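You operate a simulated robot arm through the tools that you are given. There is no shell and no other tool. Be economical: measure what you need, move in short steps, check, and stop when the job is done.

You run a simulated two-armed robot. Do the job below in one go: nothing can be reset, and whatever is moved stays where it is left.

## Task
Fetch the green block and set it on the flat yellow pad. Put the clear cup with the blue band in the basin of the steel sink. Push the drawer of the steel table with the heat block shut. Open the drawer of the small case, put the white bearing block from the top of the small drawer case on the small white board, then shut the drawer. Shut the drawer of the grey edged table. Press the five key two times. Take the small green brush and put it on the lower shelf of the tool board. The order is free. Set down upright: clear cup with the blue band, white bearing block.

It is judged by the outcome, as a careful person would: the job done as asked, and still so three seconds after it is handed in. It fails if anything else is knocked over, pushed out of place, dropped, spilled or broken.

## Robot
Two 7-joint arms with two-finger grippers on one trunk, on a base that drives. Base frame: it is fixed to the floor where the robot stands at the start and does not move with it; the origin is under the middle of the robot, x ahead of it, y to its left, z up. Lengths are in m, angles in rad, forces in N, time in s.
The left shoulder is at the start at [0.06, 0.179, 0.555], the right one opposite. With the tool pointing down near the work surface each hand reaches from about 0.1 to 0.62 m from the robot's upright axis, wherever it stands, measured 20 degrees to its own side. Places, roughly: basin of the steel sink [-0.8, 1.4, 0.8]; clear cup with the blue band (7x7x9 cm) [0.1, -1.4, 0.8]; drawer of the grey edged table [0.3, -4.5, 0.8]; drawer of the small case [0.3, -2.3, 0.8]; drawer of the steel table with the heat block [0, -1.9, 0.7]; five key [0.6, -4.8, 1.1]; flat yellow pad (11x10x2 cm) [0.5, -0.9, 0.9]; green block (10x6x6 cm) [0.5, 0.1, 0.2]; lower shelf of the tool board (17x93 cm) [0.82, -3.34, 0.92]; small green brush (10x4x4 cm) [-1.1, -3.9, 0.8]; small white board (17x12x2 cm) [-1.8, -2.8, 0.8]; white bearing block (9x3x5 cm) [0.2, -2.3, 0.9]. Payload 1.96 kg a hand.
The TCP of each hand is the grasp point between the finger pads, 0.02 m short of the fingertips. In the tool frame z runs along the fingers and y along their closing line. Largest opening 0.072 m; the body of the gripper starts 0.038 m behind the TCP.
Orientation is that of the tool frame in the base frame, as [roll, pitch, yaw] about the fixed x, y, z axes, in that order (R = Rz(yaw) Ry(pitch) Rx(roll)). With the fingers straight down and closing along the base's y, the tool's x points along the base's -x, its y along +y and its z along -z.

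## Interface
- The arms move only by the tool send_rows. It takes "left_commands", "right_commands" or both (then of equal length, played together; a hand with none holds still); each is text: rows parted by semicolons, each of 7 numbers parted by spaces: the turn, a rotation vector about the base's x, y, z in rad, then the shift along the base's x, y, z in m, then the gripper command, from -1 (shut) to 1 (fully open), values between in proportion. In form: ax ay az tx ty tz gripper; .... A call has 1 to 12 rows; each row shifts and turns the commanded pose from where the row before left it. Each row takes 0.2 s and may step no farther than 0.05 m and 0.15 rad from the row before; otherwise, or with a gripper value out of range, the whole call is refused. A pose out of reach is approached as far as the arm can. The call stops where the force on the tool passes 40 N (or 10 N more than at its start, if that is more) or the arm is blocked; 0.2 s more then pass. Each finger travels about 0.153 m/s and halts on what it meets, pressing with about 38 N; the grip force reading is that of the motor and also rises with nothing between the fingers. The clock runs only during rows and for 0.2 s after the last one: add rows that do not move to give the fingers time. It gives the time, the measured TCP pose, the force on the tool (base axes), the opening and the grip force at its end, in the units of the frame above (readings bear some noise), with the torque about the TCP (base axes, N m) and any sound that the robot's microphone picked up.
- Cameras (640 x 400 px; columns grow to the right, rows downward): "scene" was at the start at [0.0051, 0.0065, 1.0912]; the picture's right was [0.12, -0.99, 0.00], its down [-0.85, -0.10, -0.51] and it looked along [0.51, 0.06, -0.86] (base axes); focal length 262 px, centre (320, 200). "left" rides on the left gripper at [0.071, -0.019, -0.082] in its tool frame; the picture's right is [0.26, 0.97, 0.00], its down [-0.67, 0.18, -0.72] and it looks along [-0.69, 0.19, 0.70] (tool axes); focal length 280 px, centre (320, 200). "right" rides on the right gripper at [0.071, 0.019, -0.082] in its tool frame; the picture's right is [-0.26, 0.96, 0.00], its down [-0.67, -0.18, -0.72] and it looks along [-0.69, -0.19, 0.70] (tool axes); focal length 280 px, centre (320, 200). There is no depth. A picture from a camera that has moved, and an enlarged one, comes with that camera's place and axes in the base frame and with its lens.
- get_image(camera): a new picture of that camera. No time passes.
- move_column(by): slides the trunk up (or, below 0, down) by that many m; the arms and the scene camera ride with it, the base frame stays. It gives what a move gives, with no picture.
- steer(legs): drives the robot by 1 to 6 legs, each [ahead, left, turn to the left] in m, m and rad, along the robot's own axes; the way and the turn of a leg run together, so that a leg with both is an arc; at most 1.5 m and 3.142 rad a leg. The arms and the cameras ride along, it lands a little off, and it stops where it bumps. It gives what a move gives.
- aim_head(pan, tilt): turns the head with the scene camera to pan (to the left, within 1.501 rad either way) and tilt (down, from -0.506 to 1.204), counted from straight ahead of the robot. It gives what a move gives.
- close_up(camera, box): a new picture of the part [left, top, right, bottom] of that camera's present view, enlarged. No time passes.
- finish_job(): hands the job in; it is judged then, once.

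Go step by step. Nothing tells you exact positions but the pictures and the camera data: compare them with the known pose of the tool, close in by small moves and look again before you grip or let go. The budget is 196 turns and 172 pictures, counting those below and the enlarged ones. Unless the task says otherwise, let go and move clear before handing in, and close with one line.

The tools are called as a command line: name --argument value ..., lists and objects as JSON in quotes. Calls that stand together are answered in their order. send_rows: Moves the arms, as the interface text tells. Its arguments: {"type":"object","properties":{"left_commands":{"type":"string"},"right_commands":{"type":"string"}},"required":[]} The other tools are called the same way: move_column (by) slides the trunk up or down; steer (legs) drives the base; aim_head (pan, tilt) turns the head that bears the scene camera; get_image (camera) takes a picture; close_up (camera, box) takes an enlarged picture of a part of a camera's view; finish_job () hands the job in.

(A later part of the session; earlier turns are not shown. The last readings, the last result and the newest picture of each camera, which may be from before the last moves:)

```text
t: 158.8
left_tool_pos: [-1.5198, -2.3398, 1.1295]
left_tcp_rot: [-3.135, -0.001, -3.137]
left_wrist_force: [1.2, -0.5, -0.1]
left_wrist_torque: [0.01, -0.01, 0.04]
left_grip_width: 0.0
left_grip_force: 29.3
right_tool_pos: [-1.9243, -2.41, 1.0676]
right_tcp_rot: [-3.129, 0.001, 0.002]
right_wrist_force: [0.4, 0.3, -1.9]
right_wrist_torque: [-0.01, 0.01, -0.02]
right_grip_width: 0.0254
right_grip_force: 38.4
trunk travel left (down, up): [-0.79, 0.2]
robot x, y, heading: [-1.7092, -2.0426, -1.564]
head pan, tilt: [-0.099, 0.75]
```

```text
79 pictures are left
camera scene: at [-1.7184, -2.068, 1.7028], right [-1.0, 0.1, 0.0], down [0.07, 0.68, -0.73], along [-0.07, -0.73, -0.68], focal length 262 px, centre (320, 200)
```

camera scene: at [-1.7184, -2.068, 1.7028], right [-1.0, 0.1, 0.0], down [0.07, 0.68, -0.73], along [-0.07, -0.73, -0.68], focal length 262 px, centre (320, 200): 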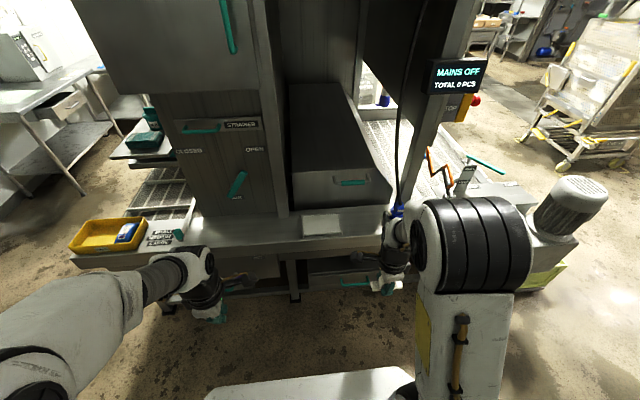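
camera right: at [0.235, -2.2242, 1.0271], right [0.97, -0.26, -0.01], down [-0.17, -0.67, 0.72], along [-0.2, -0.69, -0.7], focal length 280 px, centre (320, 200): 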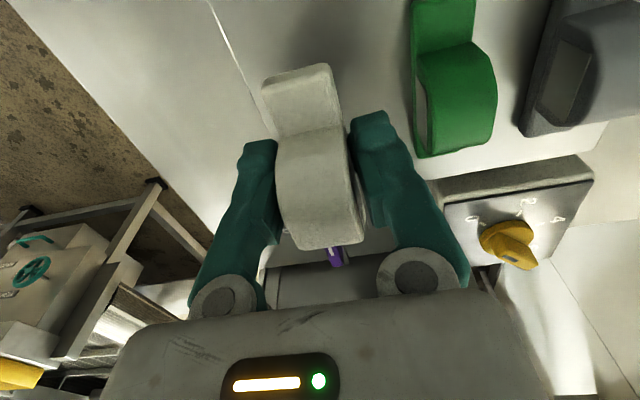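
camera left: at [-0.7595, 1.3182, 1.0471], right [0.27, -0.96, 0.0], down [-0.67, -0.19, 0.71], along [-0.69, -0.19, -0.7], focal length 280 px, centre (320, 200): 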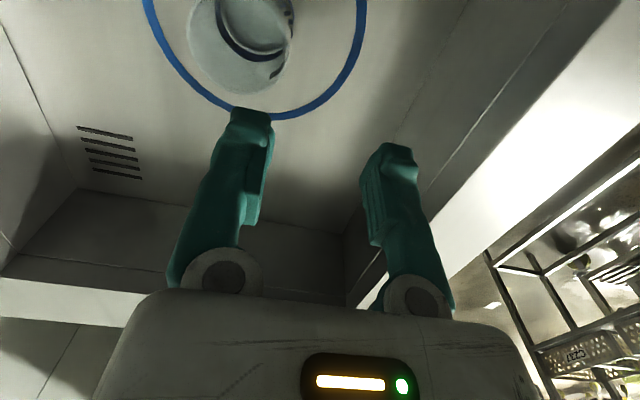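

The white board is just ahead at about (-1.80, -2.86), with a hanging hose to its right that I must keep clear of. I'll drive ahead 0.3 m and move the right hand over.

steer --legs '[[0.3, 0.03, 0]]'

send_rows --right_commands "0 0 0 0.03 0 0 -1; 0 0 0 0.03 -0.02 0 -1; 0 0 0 0.02 -0.03 0 -1; 0 0 0 0 -0.02 -0.03 -1; 0 0 0 0 0 0 -1"

get_image --camera "right"

get_image --camera "scene"

```text
t: 160.8
left_tool_pos: [-1.487, -2.6307, 1.1291]
left_tcp_rot: [-3.135, -0.001, -3.131]
left_wrist_force: [0.6, -0.1, 0.3]
left_wrist_torque: [0.02, 0.0, -0.01]
left_grip_width: 0.0
left_grip_force: 29.9
right_tool_pos: [-1.89, -2.7028, 1.069]
right_tcp_rot: [-3.131, 0.001, 0.006]
right_wrist_force: [-0.6, -0.2, -1.2]
right_wrist_torque: [0.02, -0.02, 0.0]
right_grip_width: 0.0248
right_grip_force: 38.0
trunk travel left (down, up): [-0.79, 0.2]
robot x, y, heading: [-1.6763, -2.3361, -1.566]
head pan, tilt: [-0.099, 0.75]
```

```text
t: 162.0
left_tool_pos: [-1.4863, -2.63, 1.1288]
left_tcp_rot: [-3.134, -0.001, -3.131]
left_wrist_force: [0.6, 0.2, -0.1]
left_wrist_torque: [-0.04, 0.0, 0.0]
left_grip_width: 0.0
left_grip_force: 29.3
right_tool_pos: [-1.8114, -2.7734, 1.0369]
right_tcp_rot: [-3.129, -0.001, 0.007]
right_wrist_force: [-0.4, 0.6, -1.9]
right_wrist_torque: [-0.01, 0.01, 0.0]
right_grip_width: 0.0252
right_grip_force: 37.7
trunk travel left (down, up): [-0.79, 0.2]
robot x, y, heading: [-1.6774, -2.3345, -1.561]
head pan, tilt: [-0.099, 0.75]
```

```text
78 pictures are left
camera right: at [-1.7409, -2.7925, 1.1166], right [-0.26, -0.97, -0.01], down [-0.68, 0.17, 0.72], along [-0.69, 0.19, -0.7], focal length 280 px, centre (320, 200)
```

right: 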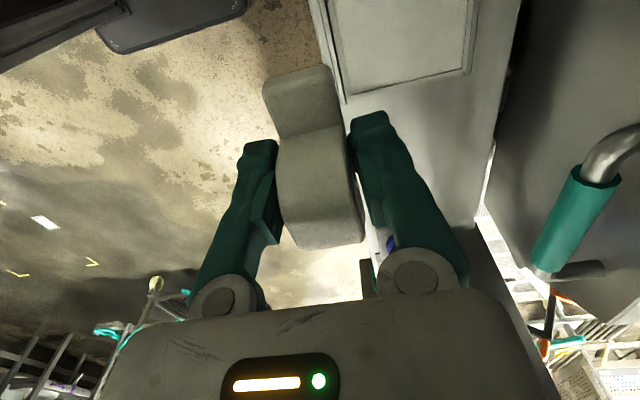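

```text
77 pictures are left
camera scene: at [-1.6868, -2.3598, 1.7028], right [-1.0, 0.09, 0.0], down [0.06, 0.68, -0.73], along [-0.07, -0.73, -0.68], focal length 262 px, centre (320, 200)
```

scene: 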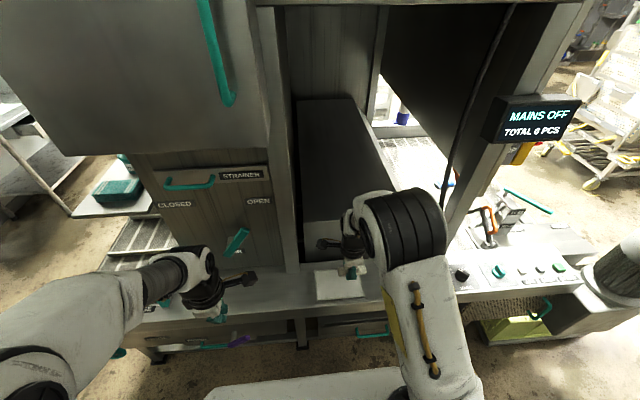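

The board spans x -1.888…-1.716, y -2.91…-2.79, centre about (-1.802, -2.85). I'll move over the centre and descend partway.

send_rows --right_commands "0 0 0 0.009 -0.025 -0.03 -1; 0 0 0 0 -0.025 -0.03 -1; 0 0 0 0 -0.025 -0.03 -1; 0 0 0 0 0 -0.03 -1; 0 0 0 0 0 -0.02 -1; 0 0 0 0 0 0 -1"

get_image --camera "right"

close_up --camera "scene" --box '[260, 180, 460, 340]'

```text
t: 163.4
left_tool_pos: [-1.4864, -2.6316, 1.129]
left_tcp_rot: [-3.137, -0.002, -3.131]
left_wrist_force: [0.4, 1.1, -0.2]
left_wrist_torque: [0.01, -0.02, 0.03]
left_grip_width: 0.0
left_grip_force: 29.7
right_tool_pos: [-1.8027, -2.8502, 0.8968]
right_tcp_rot: [-3.129, 0.001, 0.006]
right_wrist_force: [0.7, 0.4, -1.4]
right_wrist_torque: [0.0, -0.01, -0.02]
right_grip_width: 0.0254
right_grip_force: 37.5
trunk travel left (down, up): [-0.79, 0.2]
robot x, y, heading: [-1.6745, -2.3385, -1.568]
head pan, tilt: [-0.099, 0.75]
```

```text
76 pictures are left
camera right: at [-1.7312, -2.8677, 0.9767], right [-0.25, -0.97, -0.01], down [-0.68, 0.17, 0.72], along [-0.69, 0.19, -0.7], focal length 280 px, centre (320, 200)
```

right: 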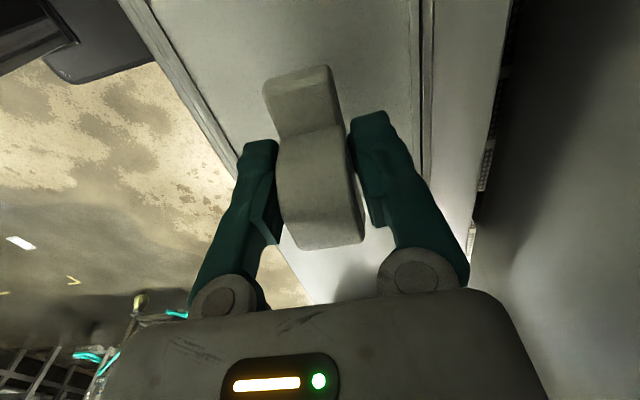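

```text
2.50 times, centred on (360, 260) of scene
camera zoom: at [-1.6867, -2.3605, 1.7028], right [-1.0, 0.09, 0.0], down [0.06, 0.68, -0.73], along [-0.07, -0.73, -0.68], focal length 656 px, centre (220, 50)
```

zoom: 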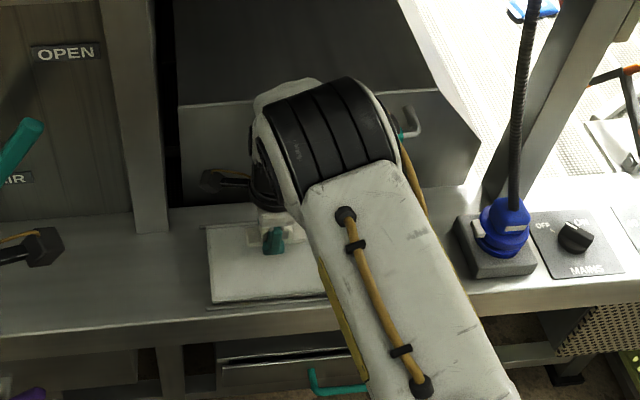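

Over the board. I'll lower gently to contact.

send_rows --right_commands "0 0 0 0 0 -0.02 -1; 0 0 0 0 0 -0.012 -1; 0 0 0 0 0 -0.006 -1; 0 0 0 0 0 -0.004 -1; 0 0 0 0 0 -0.004 -1; 0 0 0 0 0 -0.004 -1; 0 0 0 0 0 0 -1"

get_image --camera "right"

```text
t: 165.0
left_tool_pos: [-1.4866, -2.6272, 1.1294]
left_tcp_rot: [-3.134, -0.002, -3.132]
left_wrist_force: [-0.1, -0.6, 0.0]
left_wrist_torque: [-0.01, 0.03, -0.02]
left_grip_width: 0.0
left_grip_force: 29.4
right_tool_pos: [-1.8018, -2.8495, 0.8522]
right_tcp_rot: [-3.138, -0.001, 0.009]
right_wrist_force: [0.4, 4.6, 20.6]
right_wrist_torque: [0.13, 0.1, 0.01]
right_grip_width: 0.0249
right_grip_force: 38.4
trunk travel left (down, up): [-0.79, 0.2]
robot x, y, heading: [-1.6804, -2.34, -1.569]
head pan, tilt: [-0.099, 0.75]
stopped in row 7 (right hand): the force on the tool passed its limit at 50 N (the readings are from after the stop); the commanded pose is now the measured one
```

```text
74 pictures are left
camera right: at [-1.7312, -2.8669, 0.9319], right [-0.25, -0.97, 0.0], down [-0.68, 0.17, 0.72], along [-0.69, 0.18, -0.7], focal length 280 px, centre (320, 200)
```

right: 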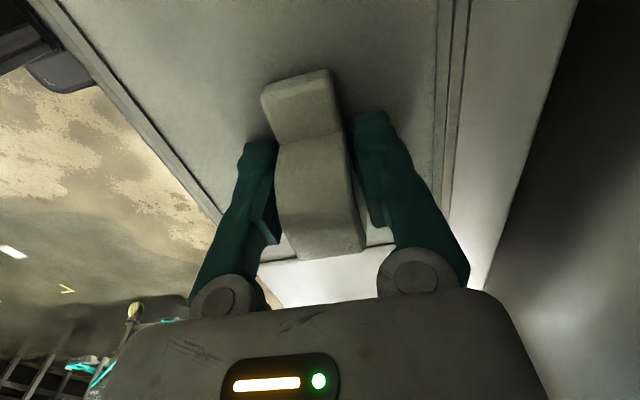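

Contact; the block lies well within the board. I'll relax and release.

send_rows --right_commands "0 0 0 0 0 0.003 -1; 0 0 0 0 0 0 -0.5; 0 0 0 0 0 0 0; 0 0 0 0 0 0 0.3; 0 0 0 0 0 0 0.3; 0 0 0 0 0 0.02 0.3; 0 0 0 0 0 0.04 0.3; 0 0 0 0 0 0.04 0.3; 0 0 0 0 0.04 0.03 0.3; 0 0 0 0 0.04 0.03 0.3; 0 0 0 0 0 0 0.3"

get_image --camera "right"

```text
t: 167.4
left_tool_pos: [-1.4868, -2.633, 1.1277]
left_tcp_rot: [-3.137, -0.002, -3.13]
left_wrist_force: [-0.3, 0.2, 0.6]
left_wrist_torque: [0.02, 0.0, 0.02]
left_grip_width: 0.0001
left_grip_force: 28.9
right_tool_pos: [-1.8028, -2.7706, 1.0116]
right_tcp_rot: [-3.13, 0.001, 0.006]
right_wrist_force: [-0.2, -0.6, -0.2]
right_wrist_torque: [0.03, 0.03, 0.0]
right_grip_width: 0.0467
right_grip_force: 0.2
trunk travel left (down, up): [-0.79, 0.2]
robot x, y, heading: [-1.6769, -2.3326, -1.563]
head pan, tilt: [-0.099, 0.75]
```

```text
73 pictures are left
camera right: at [-1.7319, -2.7892, 1.0913], right [-0.25, -0.97, -0.01], down [-0.68, 0.17, 0.72], along [-0.69, 0.19, -0.7], focal length 280 px, centre (320, 200)
```

right: 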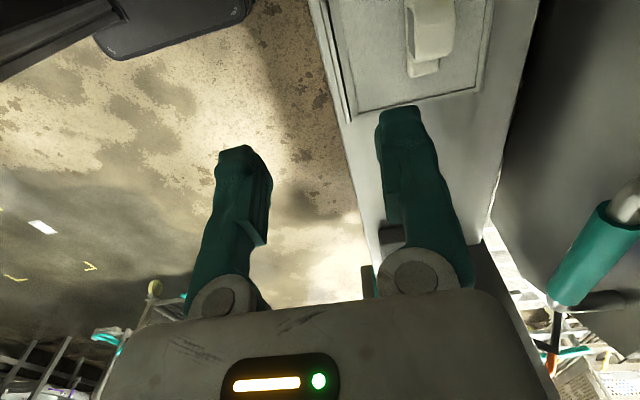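

The bearing block stands on the board. Now I'll return to the small case to shut its drawer.

send_rows --right_commands "0 0 0 -0.02 0.04 0.01 0; 0 0 0 -0.02 0.03 0.01 -1; 0 0 0 0 0 0 -1; 0 0 0 0 0 0 -1"

steer --legs '[[-0.35, 0, 0], [0, 0.95, 0], [0, 0, 1.565], [0.3, 0, 0]]'

aim_head --pan -0.1 --tilt 0.75

get_image --camera "scene"

```text
t: 168.4
left_tool_pos: [-1.4876, -2.6305, 1.1294]
left_tcp_rot: [-3.135, -0.001, -3.132]
left_wrist_force: [-0.4, 0.3, -0.4]
left_wrist_torque: [-0.02, 0.02, 0.03]
left_grip_width: 0.0001
left_grip_force: 29.3
right_tool_pos: [-1.842, -2.6984, 1.0323]
right_tcp_rot: [-3.132, 0.001, 0.007]
right_wrist_force: [-0.2, -0.3, 0.9]
right_wrist_torque: [0.01, 0.02, 0.0]
right_grip_width: 0.0
right_grip_force: 29.8
trunk travel left (down, up): [-0.79, 0.2]
robot x, y, heading: [-1.6741, -2.334, -1.565]
head pan, tilt: [-0.099, 0.75]
```

```text
t: 180.6
left_tool_pos: [-0.1481, -1.7796, 1.1293]
left_tcp_rot: [-3.134, -0.001, -1.553]
left_wrist_force: [-0.1, 0.1, 0.9]
left_wrist_torque: [-0.02, 0.02, -0.01]
left_grip_width: 0.0
left_grip_force: 29.9
right_tool_pos: [-0.0766, -2.1353, 1.0313]
right_tcp_rot: [-3.134, 0.0, 1.587]
right_wrist_force: [-0.4, -0.2, 0.3]
right_wrist_torque: [0.02, 0.0, 0.01]
right_grip_width: 0.0002
right_grip_force: 29.1
trunk travel left (down, up): [-0.79, 0.2]
robot x, y, heading: [-0.4397, -1.9702, 0.019]
head pan, tilt: [-0.099, 0.75]
```

```text
t: 181.2
left_tool_pos: [-0.1467, -1.7794, 1.1287]
left_tcp_rot: [-3.135, -0.003, -1.552]
left_wrist_force: [1.0, -0.5, 0.1]
left_wrist_torque: [0.0, 0.0, 0.0]
left_grip_width: 0.0001
left_grip_force: 29.9
right_tool_pos: [-0.0757, -2.1347, 1.0319]
right_tcp_rot: [-3.133, 0.0, 1.587]
right_wrist_force: [-0.3, -0.4, -0.9]
right_wrist_torque: [0.0, -0.01, -0.02]
right_grip_width: 0.0001
right_grip_force: 29.2
trunk travel left (down, up): [-0.79, 0.2]
robot x, y, heading: [-0.4418, -1.9749, 0.018]
head pan, tilt: [-0.099, 0.75]
```

```text
72 pictures are left
camera scene: at [-0.4193, -1.9816, 1.7028], right [-0.08, -1.0, 0.0], down [-0.68, 0.06, -0.73], along [0.73, -0.06, -0.68], focal length 262 px, centre (320, 200)
```

scene: 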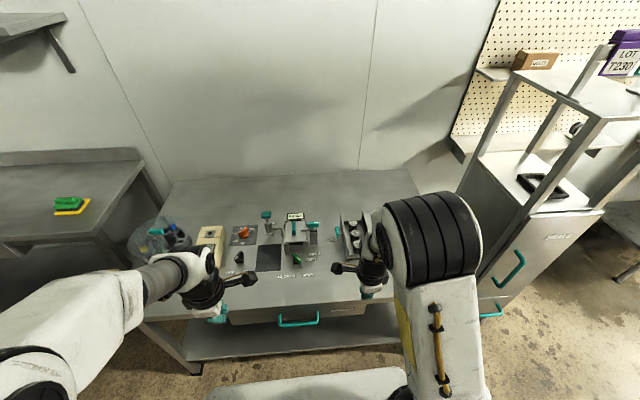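

The drawer is still open. I'll drive in and re-grip the bar exactly where I released it (0.277, -2.107), because there's a lever close by on the +y side.

steer --legs '[[0.125, -0.02, -0.018]]'

send_rows --right_commands "0 0 0 0.04 0 0 0; 0 0 0 0.04 0 0 1; 0 0 0 0.04 0.01 0 1; 0 0 0 0.04 0.01 0 1; 0 0 0 0.04 0.01 0 1; 0 0 0 0 0 0 1"

get_image --camera "right"

```text
t: 182.5
left_tool_pos: [-0.0159, -1.8028, 1.1294]
left_tcp_rot: [-3.134, -0.002, -1.567]
left_wrist_force: [0.4, -0.7, -0.1]
left_wrist_torque: [-0.02, 0.03, -0.04]
left_grip_width: 0.0002
left_grip_force: 29.8
right_tool_pos: [0.0504, -2.16, 1.031]
right_tcp_rot: [-3.133, 0.0, 1.572]
right_wrist_force: [1.1, -0.1, -0.5]
right_wrist_torque: [0.0, -0.03, -0.01]
right_grip_width: 0.0
right_grip_force: 29.6
trunk travel left (down, up): [-0.79, 0.2]
robot x, y, heading: [-0.3102, -1.9897, -0.0]
head pan, tilt: [-0.099, 0.75]
```

```text
t: 183.9
left_tool_pos: [-0.0169, -1.8033, 1.1287]
left_tcp_rot: [-3.134, -0.001, -1.567]
left_wrist_force: [-0.5, 1.6, 0.7]
left_wrist_torque: [-0.04, -0.02, -0.01]
left_grip_width: 0.0
left_grip_force: 29.6
right_tool_pos: [0.2512, -2.1292, 1.0331]
right_tcp_rot: [-3.133, 0.0, 1.574]
right_wrist_force: [0.5, 0.5, 0.0]
right_wrist_torque: [-0.01, -0.03, 0.03]
right_grip_width: 0.0722
right_grip_force: 0.1
trunk travel left (down, up): [-0.79, 0.2]
robot x, y, heading: [-0.3071, -1.9976, -0.001]
head pan, tilt: [-0.099, 0.75]
```

```text
71 pictures are left
camera right: at [0.2699, -2.0563, 1.1138], right [0.97, -0.26, -0.01], down [-0.18, -0.67, 0.72], along [-0.19, -0.69, -0.7], focal length 280 px, centre (320, 200)
```

right: 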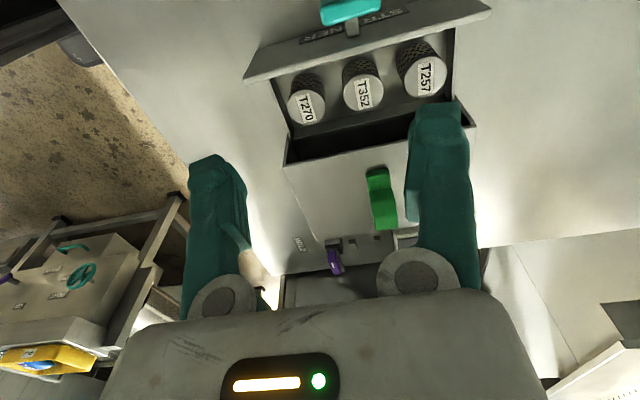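

Handle still at (0.278, -2.113). Moving over it and descending.

send_rows --right_commands "0 0 0 0.027 0.018 0 1; 0 0 0 0 0 -0.04 1; 0 0 0 0 0 -0.04 1; 0 0 0 0 0 -0.04 1; 0 0 0 0 0 -0.03 1; 0 0 0 0 0 -0.024 1; 0 0 0 0 0 0 1"

get_image --camera "right"

```text
t: 185.4
left_tool_pos: [-0.0135, -1.804, 1.1284]
left_tcp_rot: [-3.135, -0.001, -1.568]
left_wrist_force: [0.0, 0.1, -0.6]
left_wrist_torque: [0.01, 0.0, 0.04]
left_grip_width: 0.0
left_grip_force: 29.3
right_tool_pos: [0.2698, -2.1225, 0.8648]
right_tcp_rot: [3.127, -0.001, 1.573]
right_wrist_force: [2.0, -0.2, 0.3]
right_wrist_torque: [-0.01, 0.16, -0.02]
right_grip_width: 0.072
right_grip_force: 0.1
right hand out of reach, approached as far as the arm can: row 1
trunk travel left (down, up): [-0.79, 0.2]
robot x, y, heading: [-0.3097, -1.9947, 0.001]
head pan, tilt: [-0.099, 0.75]
stopped in row 7 (right hand): the force on the tool passed its limit at 57 N (the readings are from after the stop); the commanded pose is now the measured one
```

```text
70 pictures are left
camera right: at [0.2866, -2.0511, 0.9452], right [0.97, -0.26, 0.01], down [-0.19, -0.68, 0.71], along [-0.18, -0.69, -0.7], focal length 280 px, centre (320, 200)
```

right: 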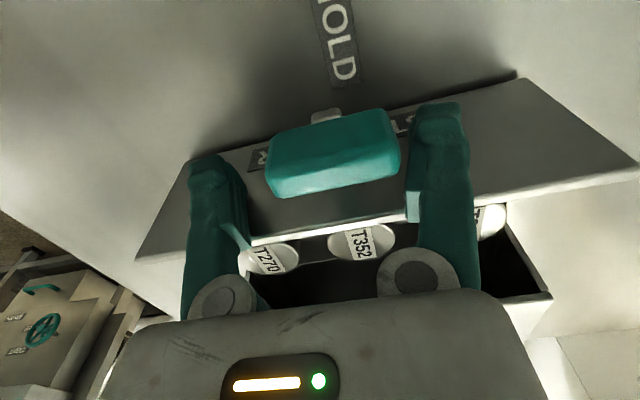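

The body touched the drawer's top edge because reach left me about 1.4 cm short in y. I'll rise, turn the hand slightly as before, shift and check.

send_rows --right_commands "0 0 0 0 0 0.03 1; 0 0 0 0 0 0.02 1; 0 0 0.1 0.004 0.008 0 1; 0 0 0 0.003 0.006 0 1; 0 0 0 0 0 0 1"

close_up --camera "right" --box '[120, 0, 640, 325]'

```text
t: 186.6
left_tool_pos: [-0.0154, -1.8036, 1.1287]
left_tcp_rot: [-3.134, -0.002, -1.566]
left_wrist_force: [0.0, -0.3, -0.2]
left_wrist_torque: [-0.01, 0.04, 0.03]
left_grip_width: 0.0
left_grip_force: 30.0
right_tool_pos: [0.2775, -2.1094, 0.9166]
right_tcp_rot: [3.127, -0.002, 1.671]
right_wrist_force: [-0.2, -0.1, 1.2]
right_wrist_torque: [-0.01, -0.01, 0.02]
right_grip_width: 0.0721
right_grip_force: 0.0
trunk travel left (down, up): [-0.79, 0.2]
robot x, y, heading: [-0.3111, -1.9891, 0.001]
head pan, tilt: [-0.099, 0.75]
```

```text
1.23 times, centred on (380, 162) of right
camera zoom: at [0.2856, -2.0355, 0.9968], right [0.99, -0.16, 0.01], down [-0.12, -0.69, 0.71], along [-0.11, -0.7, -0.7], focal length 345 px, centre (246, 246)
```

zoom: 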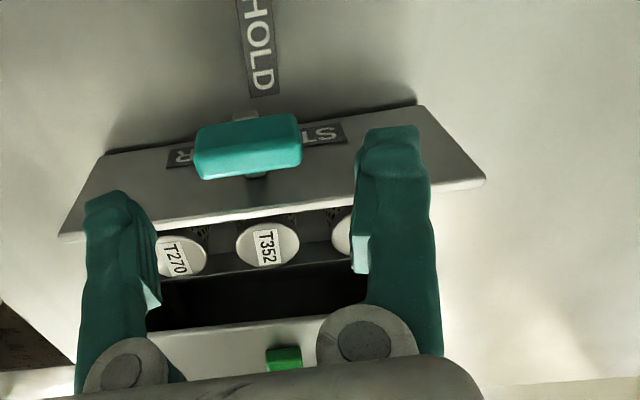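

send_rows --right_commands "0 0 0 -0.001 0.001 -0.03 1; 0 0 0 0 0 -0.02 1; 0 0 0 0 0 -0.007 1; 0 0 0 0 0 0 0; 0 0 0 0 0 0 -1; 0 0 0 0 0 0 -1; 0 0 0 0 0 0 -1"

```text
t: 188.2
left_tool_pos: [-0.0127, -1.8024, 1.1289]
left_tcp_rot: [-3.137, -0.001, -1.569]
left_wrist_force: [1.3, -0.3, 0.2]
left_wrist_torque: [0.0, -0.02, 0.01]
left_grip_width: 0.0
left_grip_force: 30.2
right_tool_pos: [0.2766, -2.1085, 0.8593]
right_tcp_rot: [3.125, -0.002, 1.669]
right_wrist_force: [23.8, -0.4, 15.5]
right_wrist_torque: [0.15, 0.17, -1.01]
right_grip_width: 0.0459
right_grip_force: 40.1
trunk travel left (down, up): [-0.79, 0.2]
robot x, y, heading: [-0.3142, -1.9914, 0.002]
head pan, tilt: [-0.099, 0.75]
```

The bar is gripped; now I'll push it shut along -y in small steps.

send_rows --right_commands "0 0 0 0 -0.015 0 -1; 0 0 0 0 -0.015 0 -1; 0 0 0 0 -0.015 0 -1; 0 0 0 0 -0.015 0 -1; 0 0 0 0 -0.015 0 -1; 0 0 0 0 -0.01 0 -1; 0 0 0 0 -0.006 0 -1; 0 0 0 0 -0.006 0 -1; 0 0 0 0 0 0 -1"

get_image --camera "right"

```text
t: 190.2
left_tool_pos: [-0.013, -1.7992, 1.1269]
left_tcp_rot: [-3.138, -0.005, -1.564]
left_wrist_force: [0.8, -0.2, -1.0]
left_wrist_torque: [0.0, -0.02, 0.01]
left_grip_width: 0.0
left_grip_force: 29.7
right_tool_pos: [0.2772, -2.1992, 0.8601]
right_tcp_rot: [3.126, -0.002, 1.675]
right_wrist_force: [27.0, 24.3, 18.0]
right_wrist_torque: [0.46, 0.06, -0.93]
right_grip_width: 0.0465
right_grip_force: 40.1
trunk travel left (down, up): [-0.79, 0.2]
robot x, y, heading: [-0.3088, -1.9911, 0.0]
head pan, tilt: [-0.099, 0.75]
```

```text
68 pictures are left
camera right: at [0.2867, -2.1247, 0.9402], right [0.99, -0.16, 0.01], down [-0.12, -0.69, 0.71], along [-0.1, -0.7, -0.7], focal length 280 px, centre (320, 200)
```

right: 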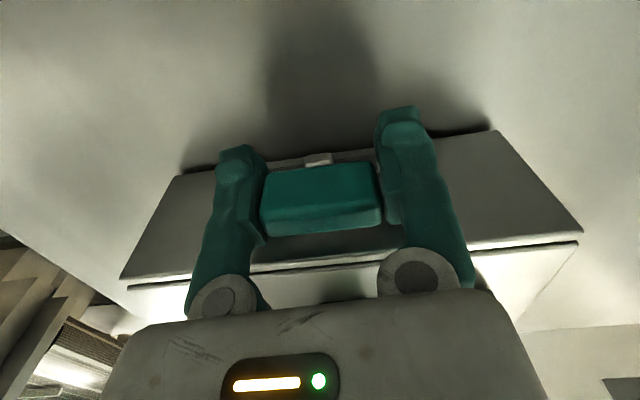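

The drawer is shut as at the start. I'll release, retract, back away and look along the aisle toward the remaining jobs.

send_rows --right_commands "0 0 0 0 0 0 -0.2; 0 0 0 0 0.001 0 0.5; 0 0 0 0 0 0 1; 0 0 0 0 0.002 0.04 1; 0 0 0 0 0 0.05 1; 0 0 0 -0.03 0.02 0.03 0.5; 0 0 0 -0.04 0.02 0.02 -1; 0 0 0 -0.04 0.02 0.02 -1; 0 0 0 -0.04 0.02 0 -1; 0 0 0 -0.04 0 0 -1; 0 0 0 -0.03 0 0 -1; 0 0 0 0 0 0 -1"

steer --legs '[[-0.3, 0, 0], [0, 0, -1.57]]'

aim_head --pan 0.15 --tilt 0.5

get_image --camera "scene"

```text
t: 192.8
left_tool_pos: [-0.0145, -1.8043, 1.1284]
left_tcp_rot: [-3.133, 0.0, -1.567]
left_wrist_force: [0.7, 0.4, -0.4]
left_wrist_torque: [0.03, 0.02, 0.03]
left_grip_width: 0.0001
left_grip_force: 28.9
right_tool_pos: [0.0528, -2.1211, 1.0209]
right_tcp_rot: [3.127, -0.002, 1.673]
right_wrist_force: [-0.3, 0.5, -0.5]
right_wrist_torque: [-0.01, 0.05, 0.02]
right_grip_width: 0.0002
right_grip_force: 29.7
trunk travel left (down, up): [-0.79, 0.2]
robot x, y, heading: [-0.3121, -1.9907, -0.001]
head pan, tilt: [-0.099, 0.75]
```

```text
t: 198.7
left_tool_pos: [-0.4216, -2.2917, 1.1281]
left_tcp_rot: [-3.135, 0.0, 3.131]
left_wrist_force: [-0.1, 0.0, -0.3]
left_wrist_torque: [0.03, 0.01, -0.01]
left_grip_width: 0.0001
left_grip_force: 29.7
right_tool_pos: [-0.7402, -2.3547, 1.0214]
right_tcp_rot: [3.127, -0.001, 0.088]
right_wrist_force: [0.0, 0.0, 0.8]
right_wrist_torque: [-0.02, 0.0, -0.01]
right_grip_width: 0.0
right_grip_force: 29.5
trunk travel left (down, up): [-0.79, 0.2]
robot x, y, heading: [-0.609, -1.9981, -1.586]
head pan, tilt: [-0.099, 0.75]
```

```text
t: 199.5
left_tool_pos: [-0.4222, -2.2908, 1.1288]
left_tcp_rot: [-3.135, -0.002, 3.132]
left_wrist_force: [0.0, 0.2, -0.7]
left_wrist_torque: [0.0, 0.0, 0.0]
left_grip_width: 0.0002
left_grip_force: 29.2
right_tool_pos: [-0.7413, -2.3537, 1.0213]
right_tcp_rot: [3.129, -0.003, 0.088]
right_wrist_force: [-0.7, 0.1, 0.7]
right_wrist_torque: [-0.03, 0.01, 0.01]
right_grip_width: 0.0001
right_grip_force: 29.9
trunk travel left (down, up): [-0.79, 0.2]
robot x, y, heading: [-0.6076, -1.9932, -1.584]
head pan, tilt: [0.15, 0.499]
```

```text
67 pictures are left
camera scene: at [-0.5945, -2.0238, 1.7247], right [-0.99, -0.14, 0.0], down [-0.07, 0.47, -0.88], along [0.12, -0.87, -0.48], focal length 262 px, centre (320, 200)
```

scene: 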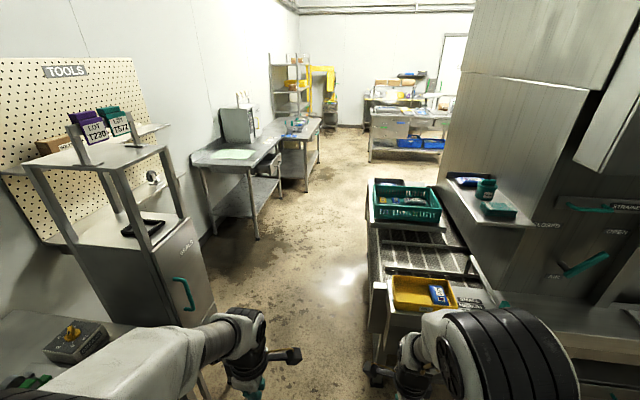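

The aisle between cabinet (x≈0.15) and conveyor (x≈-0.72) is passable. I'll zoom in on the crate and shelf area for the green brush, and on the tool board.

close_up --camera "scene" --box '[350, 130, 550, 255]'

close_up --camera "scene" --box '[180, 90, 340, 230]'

```text
3.20 times, centred on (450, 192) of scene
camera zoom: at [-0.5945, -2.0238, 1.7247], right [-0.99, -0.14, 0.0], down [-0.07, 0.47, -0.88], along [0.12, -0.87, -0.48], focal length 839 px, centre (-96, 224)
```

zoom: 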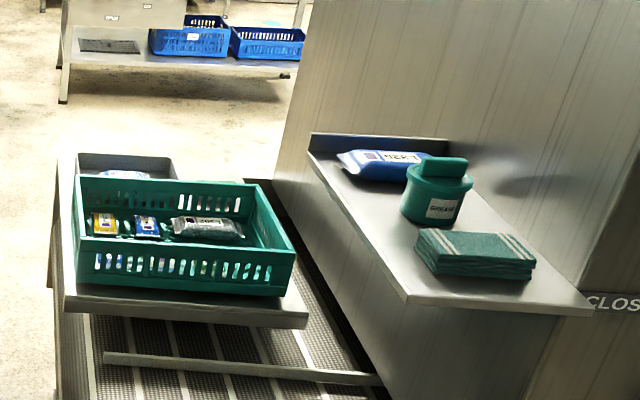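

```text
2.86 times, centred on (260, 160) of scene
camera zoom: at [-0.5945, -2.0238, 1.7247], right [-0.99, -0.14, 0.0], down [-0.07, 0.47, -0.88], along [0.12, -0.87, -0.48], focal length 749 px, centre (491, 314)
```

zoom: 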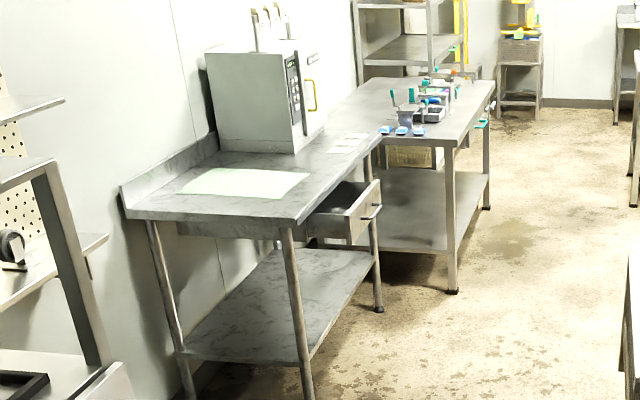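

The grey-edged table with open drawer and keypad device lies ahead on the left; the brush must be around the crate on the right. I'll drive down the aisle to look.

steer --legs '[[0, 0.28, 0.014], [1.3, 0, 0]]'

aim_head --pan -0.8 --tilt 0.7

get_image --camera "scene"

```text
t: 207.7
left_tool_pos: [-0.1147, -3.6092, 1.1278]
left_tcp_rot: [-3.134, -0.001, -3.123]
left_wrist_force: [-0.5, -1.1, -0.7]
left_wrist_torque: [-0.02, -0.01, 0.0]
left_grip_width: 0.0001
left_grip_force: 29.3
right_tool_pos: [-0.4319, -3.6814, 1.0232]
right_tcp_rot: [3.129, -0.002, 0.117]
right_wrist_force: [-0.3, 0.3, 0.3]
right_wrist_torque: [-0.01, 0.01, 0.0]
right_grip_width: 0.0
right_grip_force: 29.9
trunk travel left (down, up): [-0.79, 0.2]
robot x, y, heading: [-0.305, -3.3149, -1.556]
head pan, tilt: [0.15, 0.499]
```

```text
t: 208.9
left_tool_pos: [-0.1147, -3.6086, 1.1289]
left_tcp_rot: [-3.136, -0.002, -3.121]
left_wrist_force: [-0.2, -0.2, -0.7]
left_wrist_torque: [-0.02, -0.01, 0.01]
left_grip_width: 0.0002
left_grip_force: 29.8
right_tool_pos: [-0.4323, -3.6822, 1.0213]
right_tcp_rot: [3.129, -0.001, 0.118]
right_wrist_force: [0.2, 0.6, 0.3]
right_wrist_torque: [0.01, 0.03, 0.01]
right_grip_width: 0.0001
right_grip_force: 29.9
trunk travel left (down, up): [-0.79, 0.2]
robot x, y, heading: [-0.3096, -3.3163, -1.552]
head pan, tilt: [-0.799, 0.7]
```

```text
64 pictures are left
camera scene: at [-0.3706, -3.3182, 1.7071], right [-0.71, 0.7, 0.0], down [0.45, 0.46, -0.77], along [-0.54, -0.54, -0.64], focal length 262 px, centre (320, 200)
```

scene: 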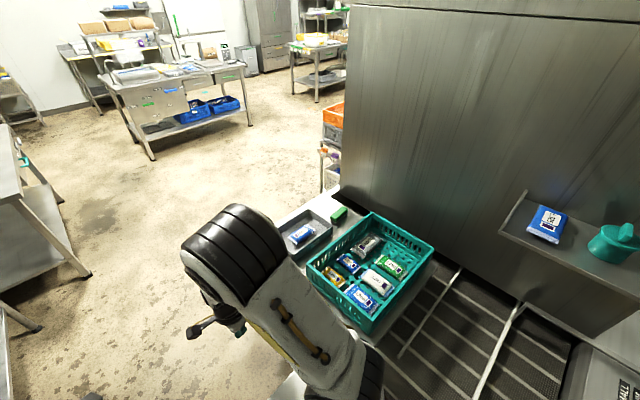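

The green brush is at about (-1.095, -3.912), behind the small grey tray. Zooming in.

close_up --camera "scene" --box '[260, 170, 440, 330]'

```text
2.50 times, centred on (350, 250) of scene
camera zoom: at [-0.3706, -3.3182, 1.7071], right [-0.71, 0.7, 0.0], down [0.45, 0.46, -0.77], along [-0.54, -0.54, -0.64], focal length 656 px, centre (245, 75)
```

zoom: 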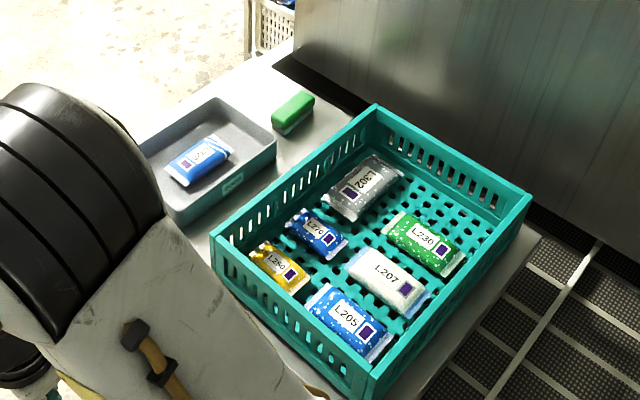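

The brush lies along x at about (-1.11, -3.92); the table's end edge is at y≈-4.08, so I'll approach it from the -y side. First I'll drive down the aisle past the conveyor.

steer --legs '[[0, -0.06, -0.018], [1.15, 0, 0]]'

aim_head --pan 0.9 --tilt 0.75

get_image --camera "scene"

```text
t: 215.3
left_tool_pos: [-0.1758, -4.7565, 1.1295]
left_tcp_rot: [-3.135, -0.003, -3.134]
left_wrist_force: [0.5, 0.2, -0.3]
left_wrist_torque: [0.0, -0.02, -0.01]
left_grip_width: 0.0002
left_grip_force: 29.4
right_tool_pos: [-0.4954, -4.8274, 1.0219]
right_tcp_rot: [3.128, -0.002, 0.105]
right_wrist_force: [-0.9, 0.2, -0.4]
right_wrist_torque: [-0.02, 0.03, -0.02]
right_grip_width: 0.0002
right_grip_force: 29.4
trunk travel left (down, up): [-0.79, 0.2]
robot x, y, heading: [-0.3679, -4.461, -1.569]
head pan, tilt: [-0.799, 0.7]
```

```text
t: 217.0
left_tool_pos: [-0.178, -4.7565, 1.129]
left_tcp_rot: [-3.133, -0.001, -3.134]
left_wrist_force: [0.7, 0.0, -0.5]
left_wrist_torque: [-0.02, -0.02, 0.0]
left_grip_width: 0.0
left_grip_force: 30.1
right_tool_pos: [-0.4947, -4.8245, 1.0215]
right_tcp_rot: [3.127, -0.001, 0.105]
right_wrist_force: [0.1, 1.1, 0.3]
right_wrist_torque: [0.0, -0.03, 0.0]
right_grip_width: 0.0001
right_grip_force: 29.4
trunk travel left (down, up): [-0.79, 0.2]
robot x, y, heading: [-0.3659, -4.4623, -1.564]
head pan, tilt: [0.901, 0.75]
```

```text
62 pictures are left
camera scene: at [-0.3029, -4.4541, 1.7028], right [-0.62, -0.79, 0.0], down [-0.54, 0.42, -0.73], along [0.58, -0.45, -0.68], focal length 262 px, centre (320, 200)
```

scene: 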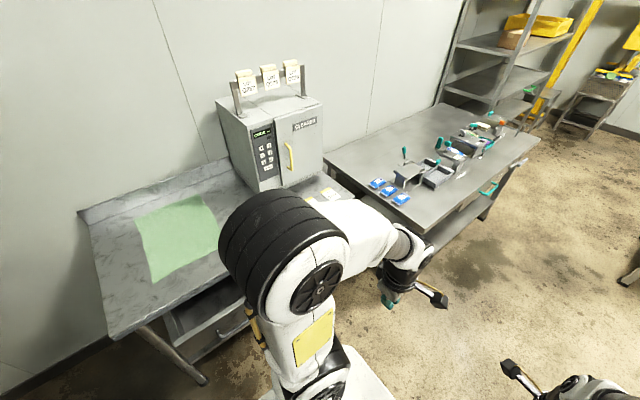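

I'm beside the grey-edged table: drawer open with handle near (0.18, -4.42), table front at x≈0.34, keypad device behind. I'll do these two jobs now: turn to face the table.

steer --legs '[[0, 0, 1.564], [0, 0.12, 0]]'

aim_head --pan -0.1 --tilt 0.6

get_image --camera "scene"

```text
t: 222.1
left_tool_pos: [-0.0691, -4.158, 1.1291]
left_tcp_rot: [-3.135, -0.002, -1.575]
left_wrist_force: [0.1, -0.2, -0.3]
left_wrist_torque: [0.02, -0.02, -0.02]
left_grip_width: 0.0001
left_grip_force: 29.0
right_tool_pos: [-0.0032, -4.476, 1.0211]
right_tcp_rot: [3.127, -0.002, 1.666]
right_wrist_force: [0.2, -0.1, -0.2]
right_wrist_torque: [0.0, 0.0, -0.01]
right_grip_width: 0.0
right_grip_force: 29.4
trunk travel left (down, up): [-0.79, 0.2]
robot x, y, heading: [-0.3644, -4.3397, -0.008]
head pan, tilt: [0.901, 0.75]
```

```text
t: 223.3
left_tool_pos: [-0.068, -4.1583, 1.1286]
left_tcp_rot: [-3.135, -0.002, -1.574]
left_wrist_force: [0.9, -0.1, 0.0]
left_wrist_torque: [0.0, -0.03, 0.0]
left_grip_width: 0.0
left_grip_force: 29.6
right_tool_pos: [-0.0026, -4.4744, 1.0211]
right_tcp_rot: [3.127, -0.001, 1.665]
right_wrist_force: [0.5, 0.4, 0.0]
right_wrist_torque: [0.01, 0.01, -0.01]
right_grip_width: 0.0001
right_grip_force: 30.2
trunk travel left (down, up): [-0.79, 0.2]
robot x, y, heading: [-0.367, -4.3438, -0.007]
head pan, tilt: [-0.099, 0.6]
```

```text
61 pictures are left
camera scene: at [-0.3391, -4.3529, 1.7157], right [-0.1, -0.99, 0.0], down [-0.56, 0.06, -0.82], along [0.82, -0.09, -0.57], focal length 262 px, centre (320, 200)
```

scene: 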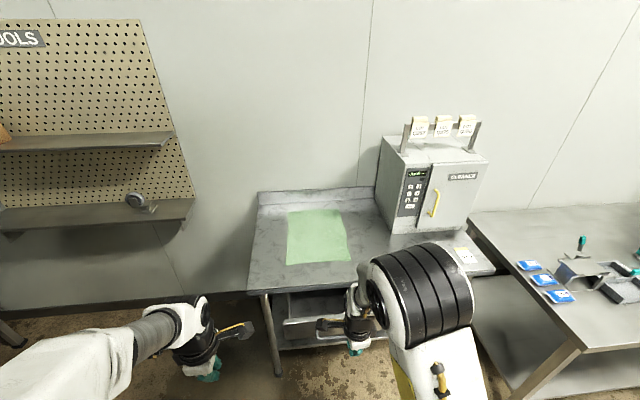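

I'll lower the trunk so the right hand is at drawer height, move up, and tilt the closed fingers forward.

move_column --by -0.3

steer --legs '[[0.1, 0, 0.007]]'

send_rows --right_commands "0 -0.15 0 0 0 0 -1; 0 -0.15 0 0 0 0 -1; 0 -0.15 0 0 0 0 -1; 0 -0.15 0 0 0 0 -1; 0 -0.15 0 0 0 0 -1; 0 -0.15 0 0 0 0 -1; 0 0 0 0 0 0 -1"

get_image --camera "right"

get_image --camera "scene"

```text
t: 226.3
left_tool_pos: [-0.0678, -4.1565, 0.8278]
left_tcp_rot: [-3.134, -0.001, -1.575]
left_wrist_force: [0.1, -0.4, -0.6]
left_wrist_torque: [-0.04, 0.03, -0.02]
left_grip_width: 0.0
left_grip_force: 29.5
right_tool_pos: [-0.0024, -4.4755, 0.7217]
right_tcp_rot: [3.126, -0.002, 1.667]
right_wrist_force: [-0.6, -0.3, -0.9]
right_wrist_torque: [0.0, 0.01, 0.0]
right_grip_width: 0.0
right_grip_force: 29.4
trunk travel left (down, up): [-0.49, 0.5]
robot x, y, heading: [-0.3669, -4.344, -0.007]
head pan, tilt: [-0.099, 0.6]
```

```text
t: 227.5
left_tool_pos: [0.0335, -4.1558, 0.8293]
left_tcp_rot: [-3.136, -0.003, -1.566]
left_wrist_force: [0.4, 0.3, -0.3]
left_wrist_torque: [0.0, -0.01, -0.02]
left_grip_width: 0.0
left_grip_force: 29.2
right_tool_pos: [0.0994, -4.4748, 0.7202]
right_tcp_rot: [3.129, -0.002, 1.673]
right_wrist_force: [0.1, -0.1, 0.4]
right_wrist_torque: [-0.01, -0.03, 0.0]
right_grip_width: 0.0
right_grip_force: 29.5
trunk travel left (down, up): [-0.49, 0.5]
robot x, y, heading: [-0.26, -4.3432, 0.005]
head pan, tilt: [-0.099, 0.6]
```

```text
t: 229.1
left_tool_pos: [0.032, -4.1553, 0.8278]
left_tcp_rot: [-3.133, -0.001, -1.568]
left_wrist_force: [1.1, 0.8, -0.2]
left_wrist_torque: [0.02, 0.02, 0.02]
left_grip_width: 0.0
left_grip_force: 29.7
right_tool_pos: [0.1373, -4.463, 0.7045]
right_tcp_rot: [2.229, 0.076, 1.633]
right_wrist_force: [0.2, -0.4, 0.0]
right_wrist_torque: [0.01, 0.01, 0.01]
right_grip_width: 0.0001
right_grip_force: 29.6
right hand out of reach, approached as far as the arm can: row 3, 4, 5, 6
trunk travel left (down, up): [-0.49, 0.5]
robot x, y, heading: [-0.265, -4.3417, -0.008]
head pan, tilt: [-0.099, 0.6]
```

```text
60 pictures are left
camera right: at [0.08, -4.39, 0.7631], right [0.6, -0.16, 0.78], down [-0.64, -0.69, 0.34], along [0.48, -0.7, -0.52], focal length 280 px, centre (320, 200)
```

right: 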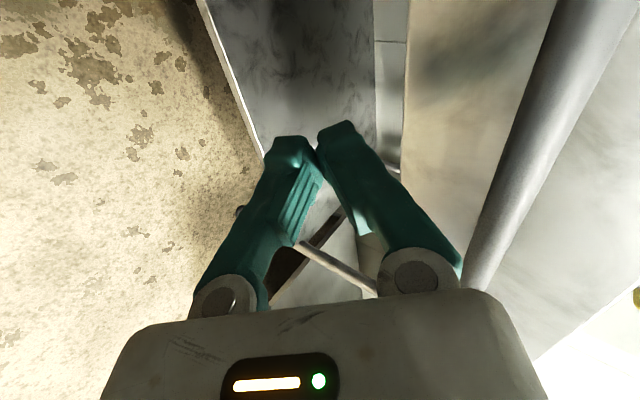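

```text
59 pictures are left
camera scene: at [-0.238, -4.3535, 1.4157], right [-0.1, -1.0, 0.0], down [-0.56, 0.06, -0.83], along [0.82, -0.08, -0.56], focal length 262 px, centre (320, 200)
```

scene: 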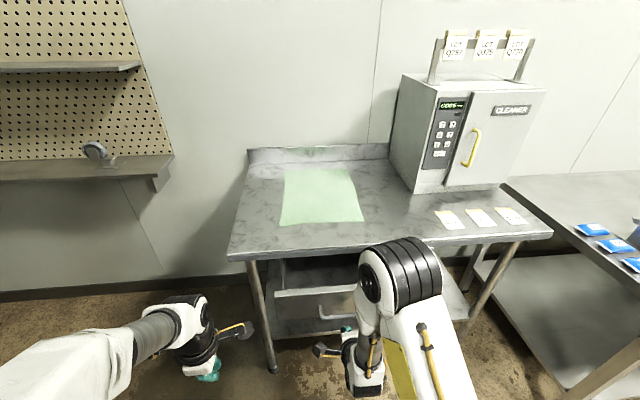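

The handle is centred near (0.208, -4.455), right in line with my fingers. I'll shift 11 cm to the right of it and push the panel itself.

send_rows --right_commands "0 0 0 0 -0.04 0 -1; 0 0 0 0 -0.04 0 -1; 0 0 0 0 -0.03 0.01 -1; 0 0 0 0.03 0 0 -1; 0 0 0 0.03 0 0 -1; 0 0 0 0 0 0 -1"

get_image --camera "scene"

```text
t: 230.5
left_tool_pos: [0.0319, -4.1552, 0.8289]
left_tcp_rot: [-3.136, -0.002, -1.568]
left_wrist_force: [-0.4, -0.8, 0.1]
left_wrist_torque: [-0.03, 0.02, 0.0]
left_grip_width: 0.0
left_grip_force: 29.7
right_tool_pos: [0.2032, -4.5716, 0.7121]
right_tcp_rot: [2.232, 0.078, 1.635]
right_wrist_force: [0.3, 0.1, -0.6]
right_wrist_torque: [0.0, 0.03, 0.0]
right_grip_width: 0.0001
right_grip_force: 29.7
right hand out of reach, approached as far as the arm can: row 1
trunk travel left (down, up): [-0.49, 0.5]
robot x, y, heading: [-0.2647, -4.3431, 0.005]
head pan, tilt: [-0.099, 0.6]
```

```text
58 pictures are left
camera scene: at [-0.2379, -4.3535, 1.4157], right [-0.1, -1.0, 0.0], down [-0.56, 0.06, -0.83], along [0.82, -0.08, -0.56], focal length 262 px, centre (320, 200)
```

scene: 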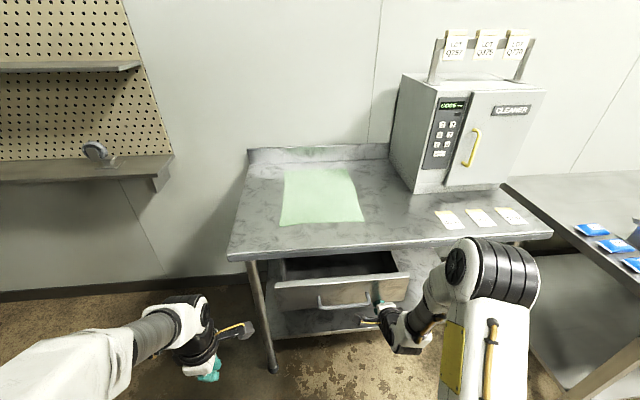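

The fingers now face the panel to the right of the handle. Pushing ahead.

send_rows --right_commands "0 0 0 0.02 0 0 -1; 0 0 0 0.02 0 0 -1; 0 0 0 0.02 0 0 -1; 0 0 0 0.02 0 0 -1; 0 0 0 0.02 0 0 -1; 0 0 0 0.015 0 0 -1; 0 0 0 0.015 0 0 -1; 0 0 0 0.015 0 0 -1; 0 0 0 0 0 0 -1"

get_image --camera "scene"

```text
t: 232.0
left_tool_pos: [0.0289, -4.1559, 0.831]
left_tcp_rot: [-3.13, -0.005, -1.569]
left_wrist_force: [0.4, 0.0, 0.3]
left_wrist_torque: [-0.02, 0.0, 0.02]
left_grip_width: 0.0
left_grip_force: 29.6
right_tool_pos: [0.3118, -4.5726, 0.7093]
right_tcp_rot: [2.246, 0.075, 1.636]
right_wrist_force: [-28.3, 1.6, 11.0]
right_wrist_torque: [-0.03, -0.33, -0.11]
right_grip_width: 0.0
right_grip_force: 29.7
trunk travel left (down, up): [-0.49, 0.5]
robot x, y, heading: [-0.2605, -4.3454, -0.001]
head pan, tilt: [-0.099, 0.6]
stopped in row 7 (right hand): the force on the tool passed its limit at 56 N (the readings are from after the stop); the commanded pose is now the measured one
```

```text
57 pictures are left
camera scene: at [-0.2443, -4.3524, 1.4162], right [-0.1, -0.99, 0.0], down [-0.56, 0.06, -0.83], along [0.82, -0.08, -0.56], focal length 262 px, centre (320, 200)
```

scene: 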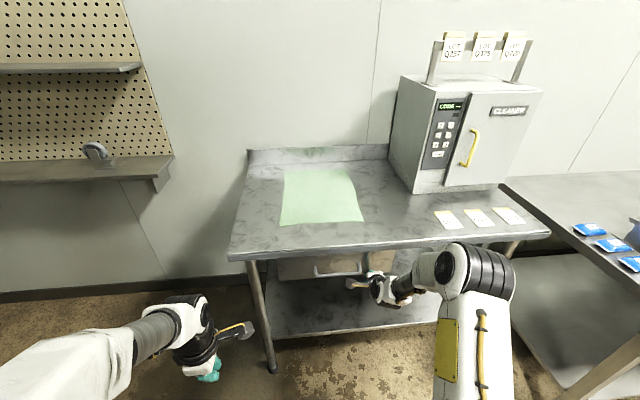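

send_rows --right_commands "0 0 0 0.006 0 0 -1; 0 0 0 0.006 0 0 -1; 0 0 0 0 0 0 -1"

close_up --camera "scene" --box '[230, 210, 450, 340]'

```text
t: 232.3
left_tool_pos: [0.0299, -4.1557, 0.8298]
left_tcp_rot: [-3.132, -0.001, -1.567]
left_wrist_force: [0.6, -0.3, -1.0]
left_wrist_torque: [0.01, 0.0, 0.05]
left_grip_width: 0.0001
left_grip_force: 29.7
right_tool_pos: [0.3124, -4.5757, 0.7049]
right_tcp_rot: [2.257, 0.072, 1.633]
right_wrist_force: [-13.6, -0.1, 0.5]
right_wrist_torque: [0.02, 0.08, -0.05]
right_grip_width: 0.0
right_grip_force: 30.0
trunk travel left (down, up): [-0.49, 0.5]
robot x, y, heading: [-0.2671, -4.3452, -0.005]
head pan, tilt: [-0.099, 0.6]
stopped in row 1 (right hand): the force on the tool passed its limit at 44 N (the readings are from after the stop); the commanded pose is now the measured one
```

```text
2.91 times, centred on (340, 275) of scene
camera zoom: at [-0.2416, -4.3533, 1.4156], right [-0.1, -0.99, 0.0], down [-0.56, 0.06, -0.83], along [0.82, -0.08, -0.56], focal length 763 px, centre (262, -18)
```

zoom: 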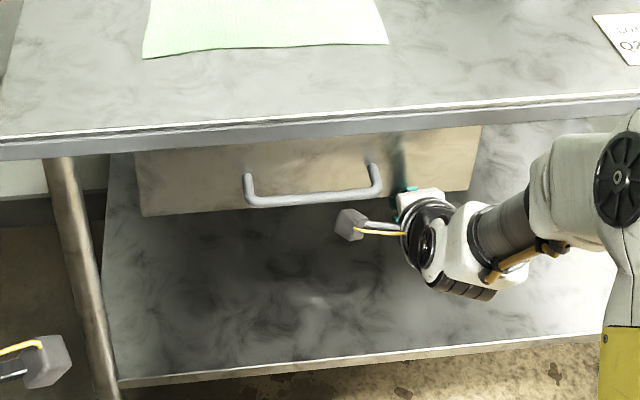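

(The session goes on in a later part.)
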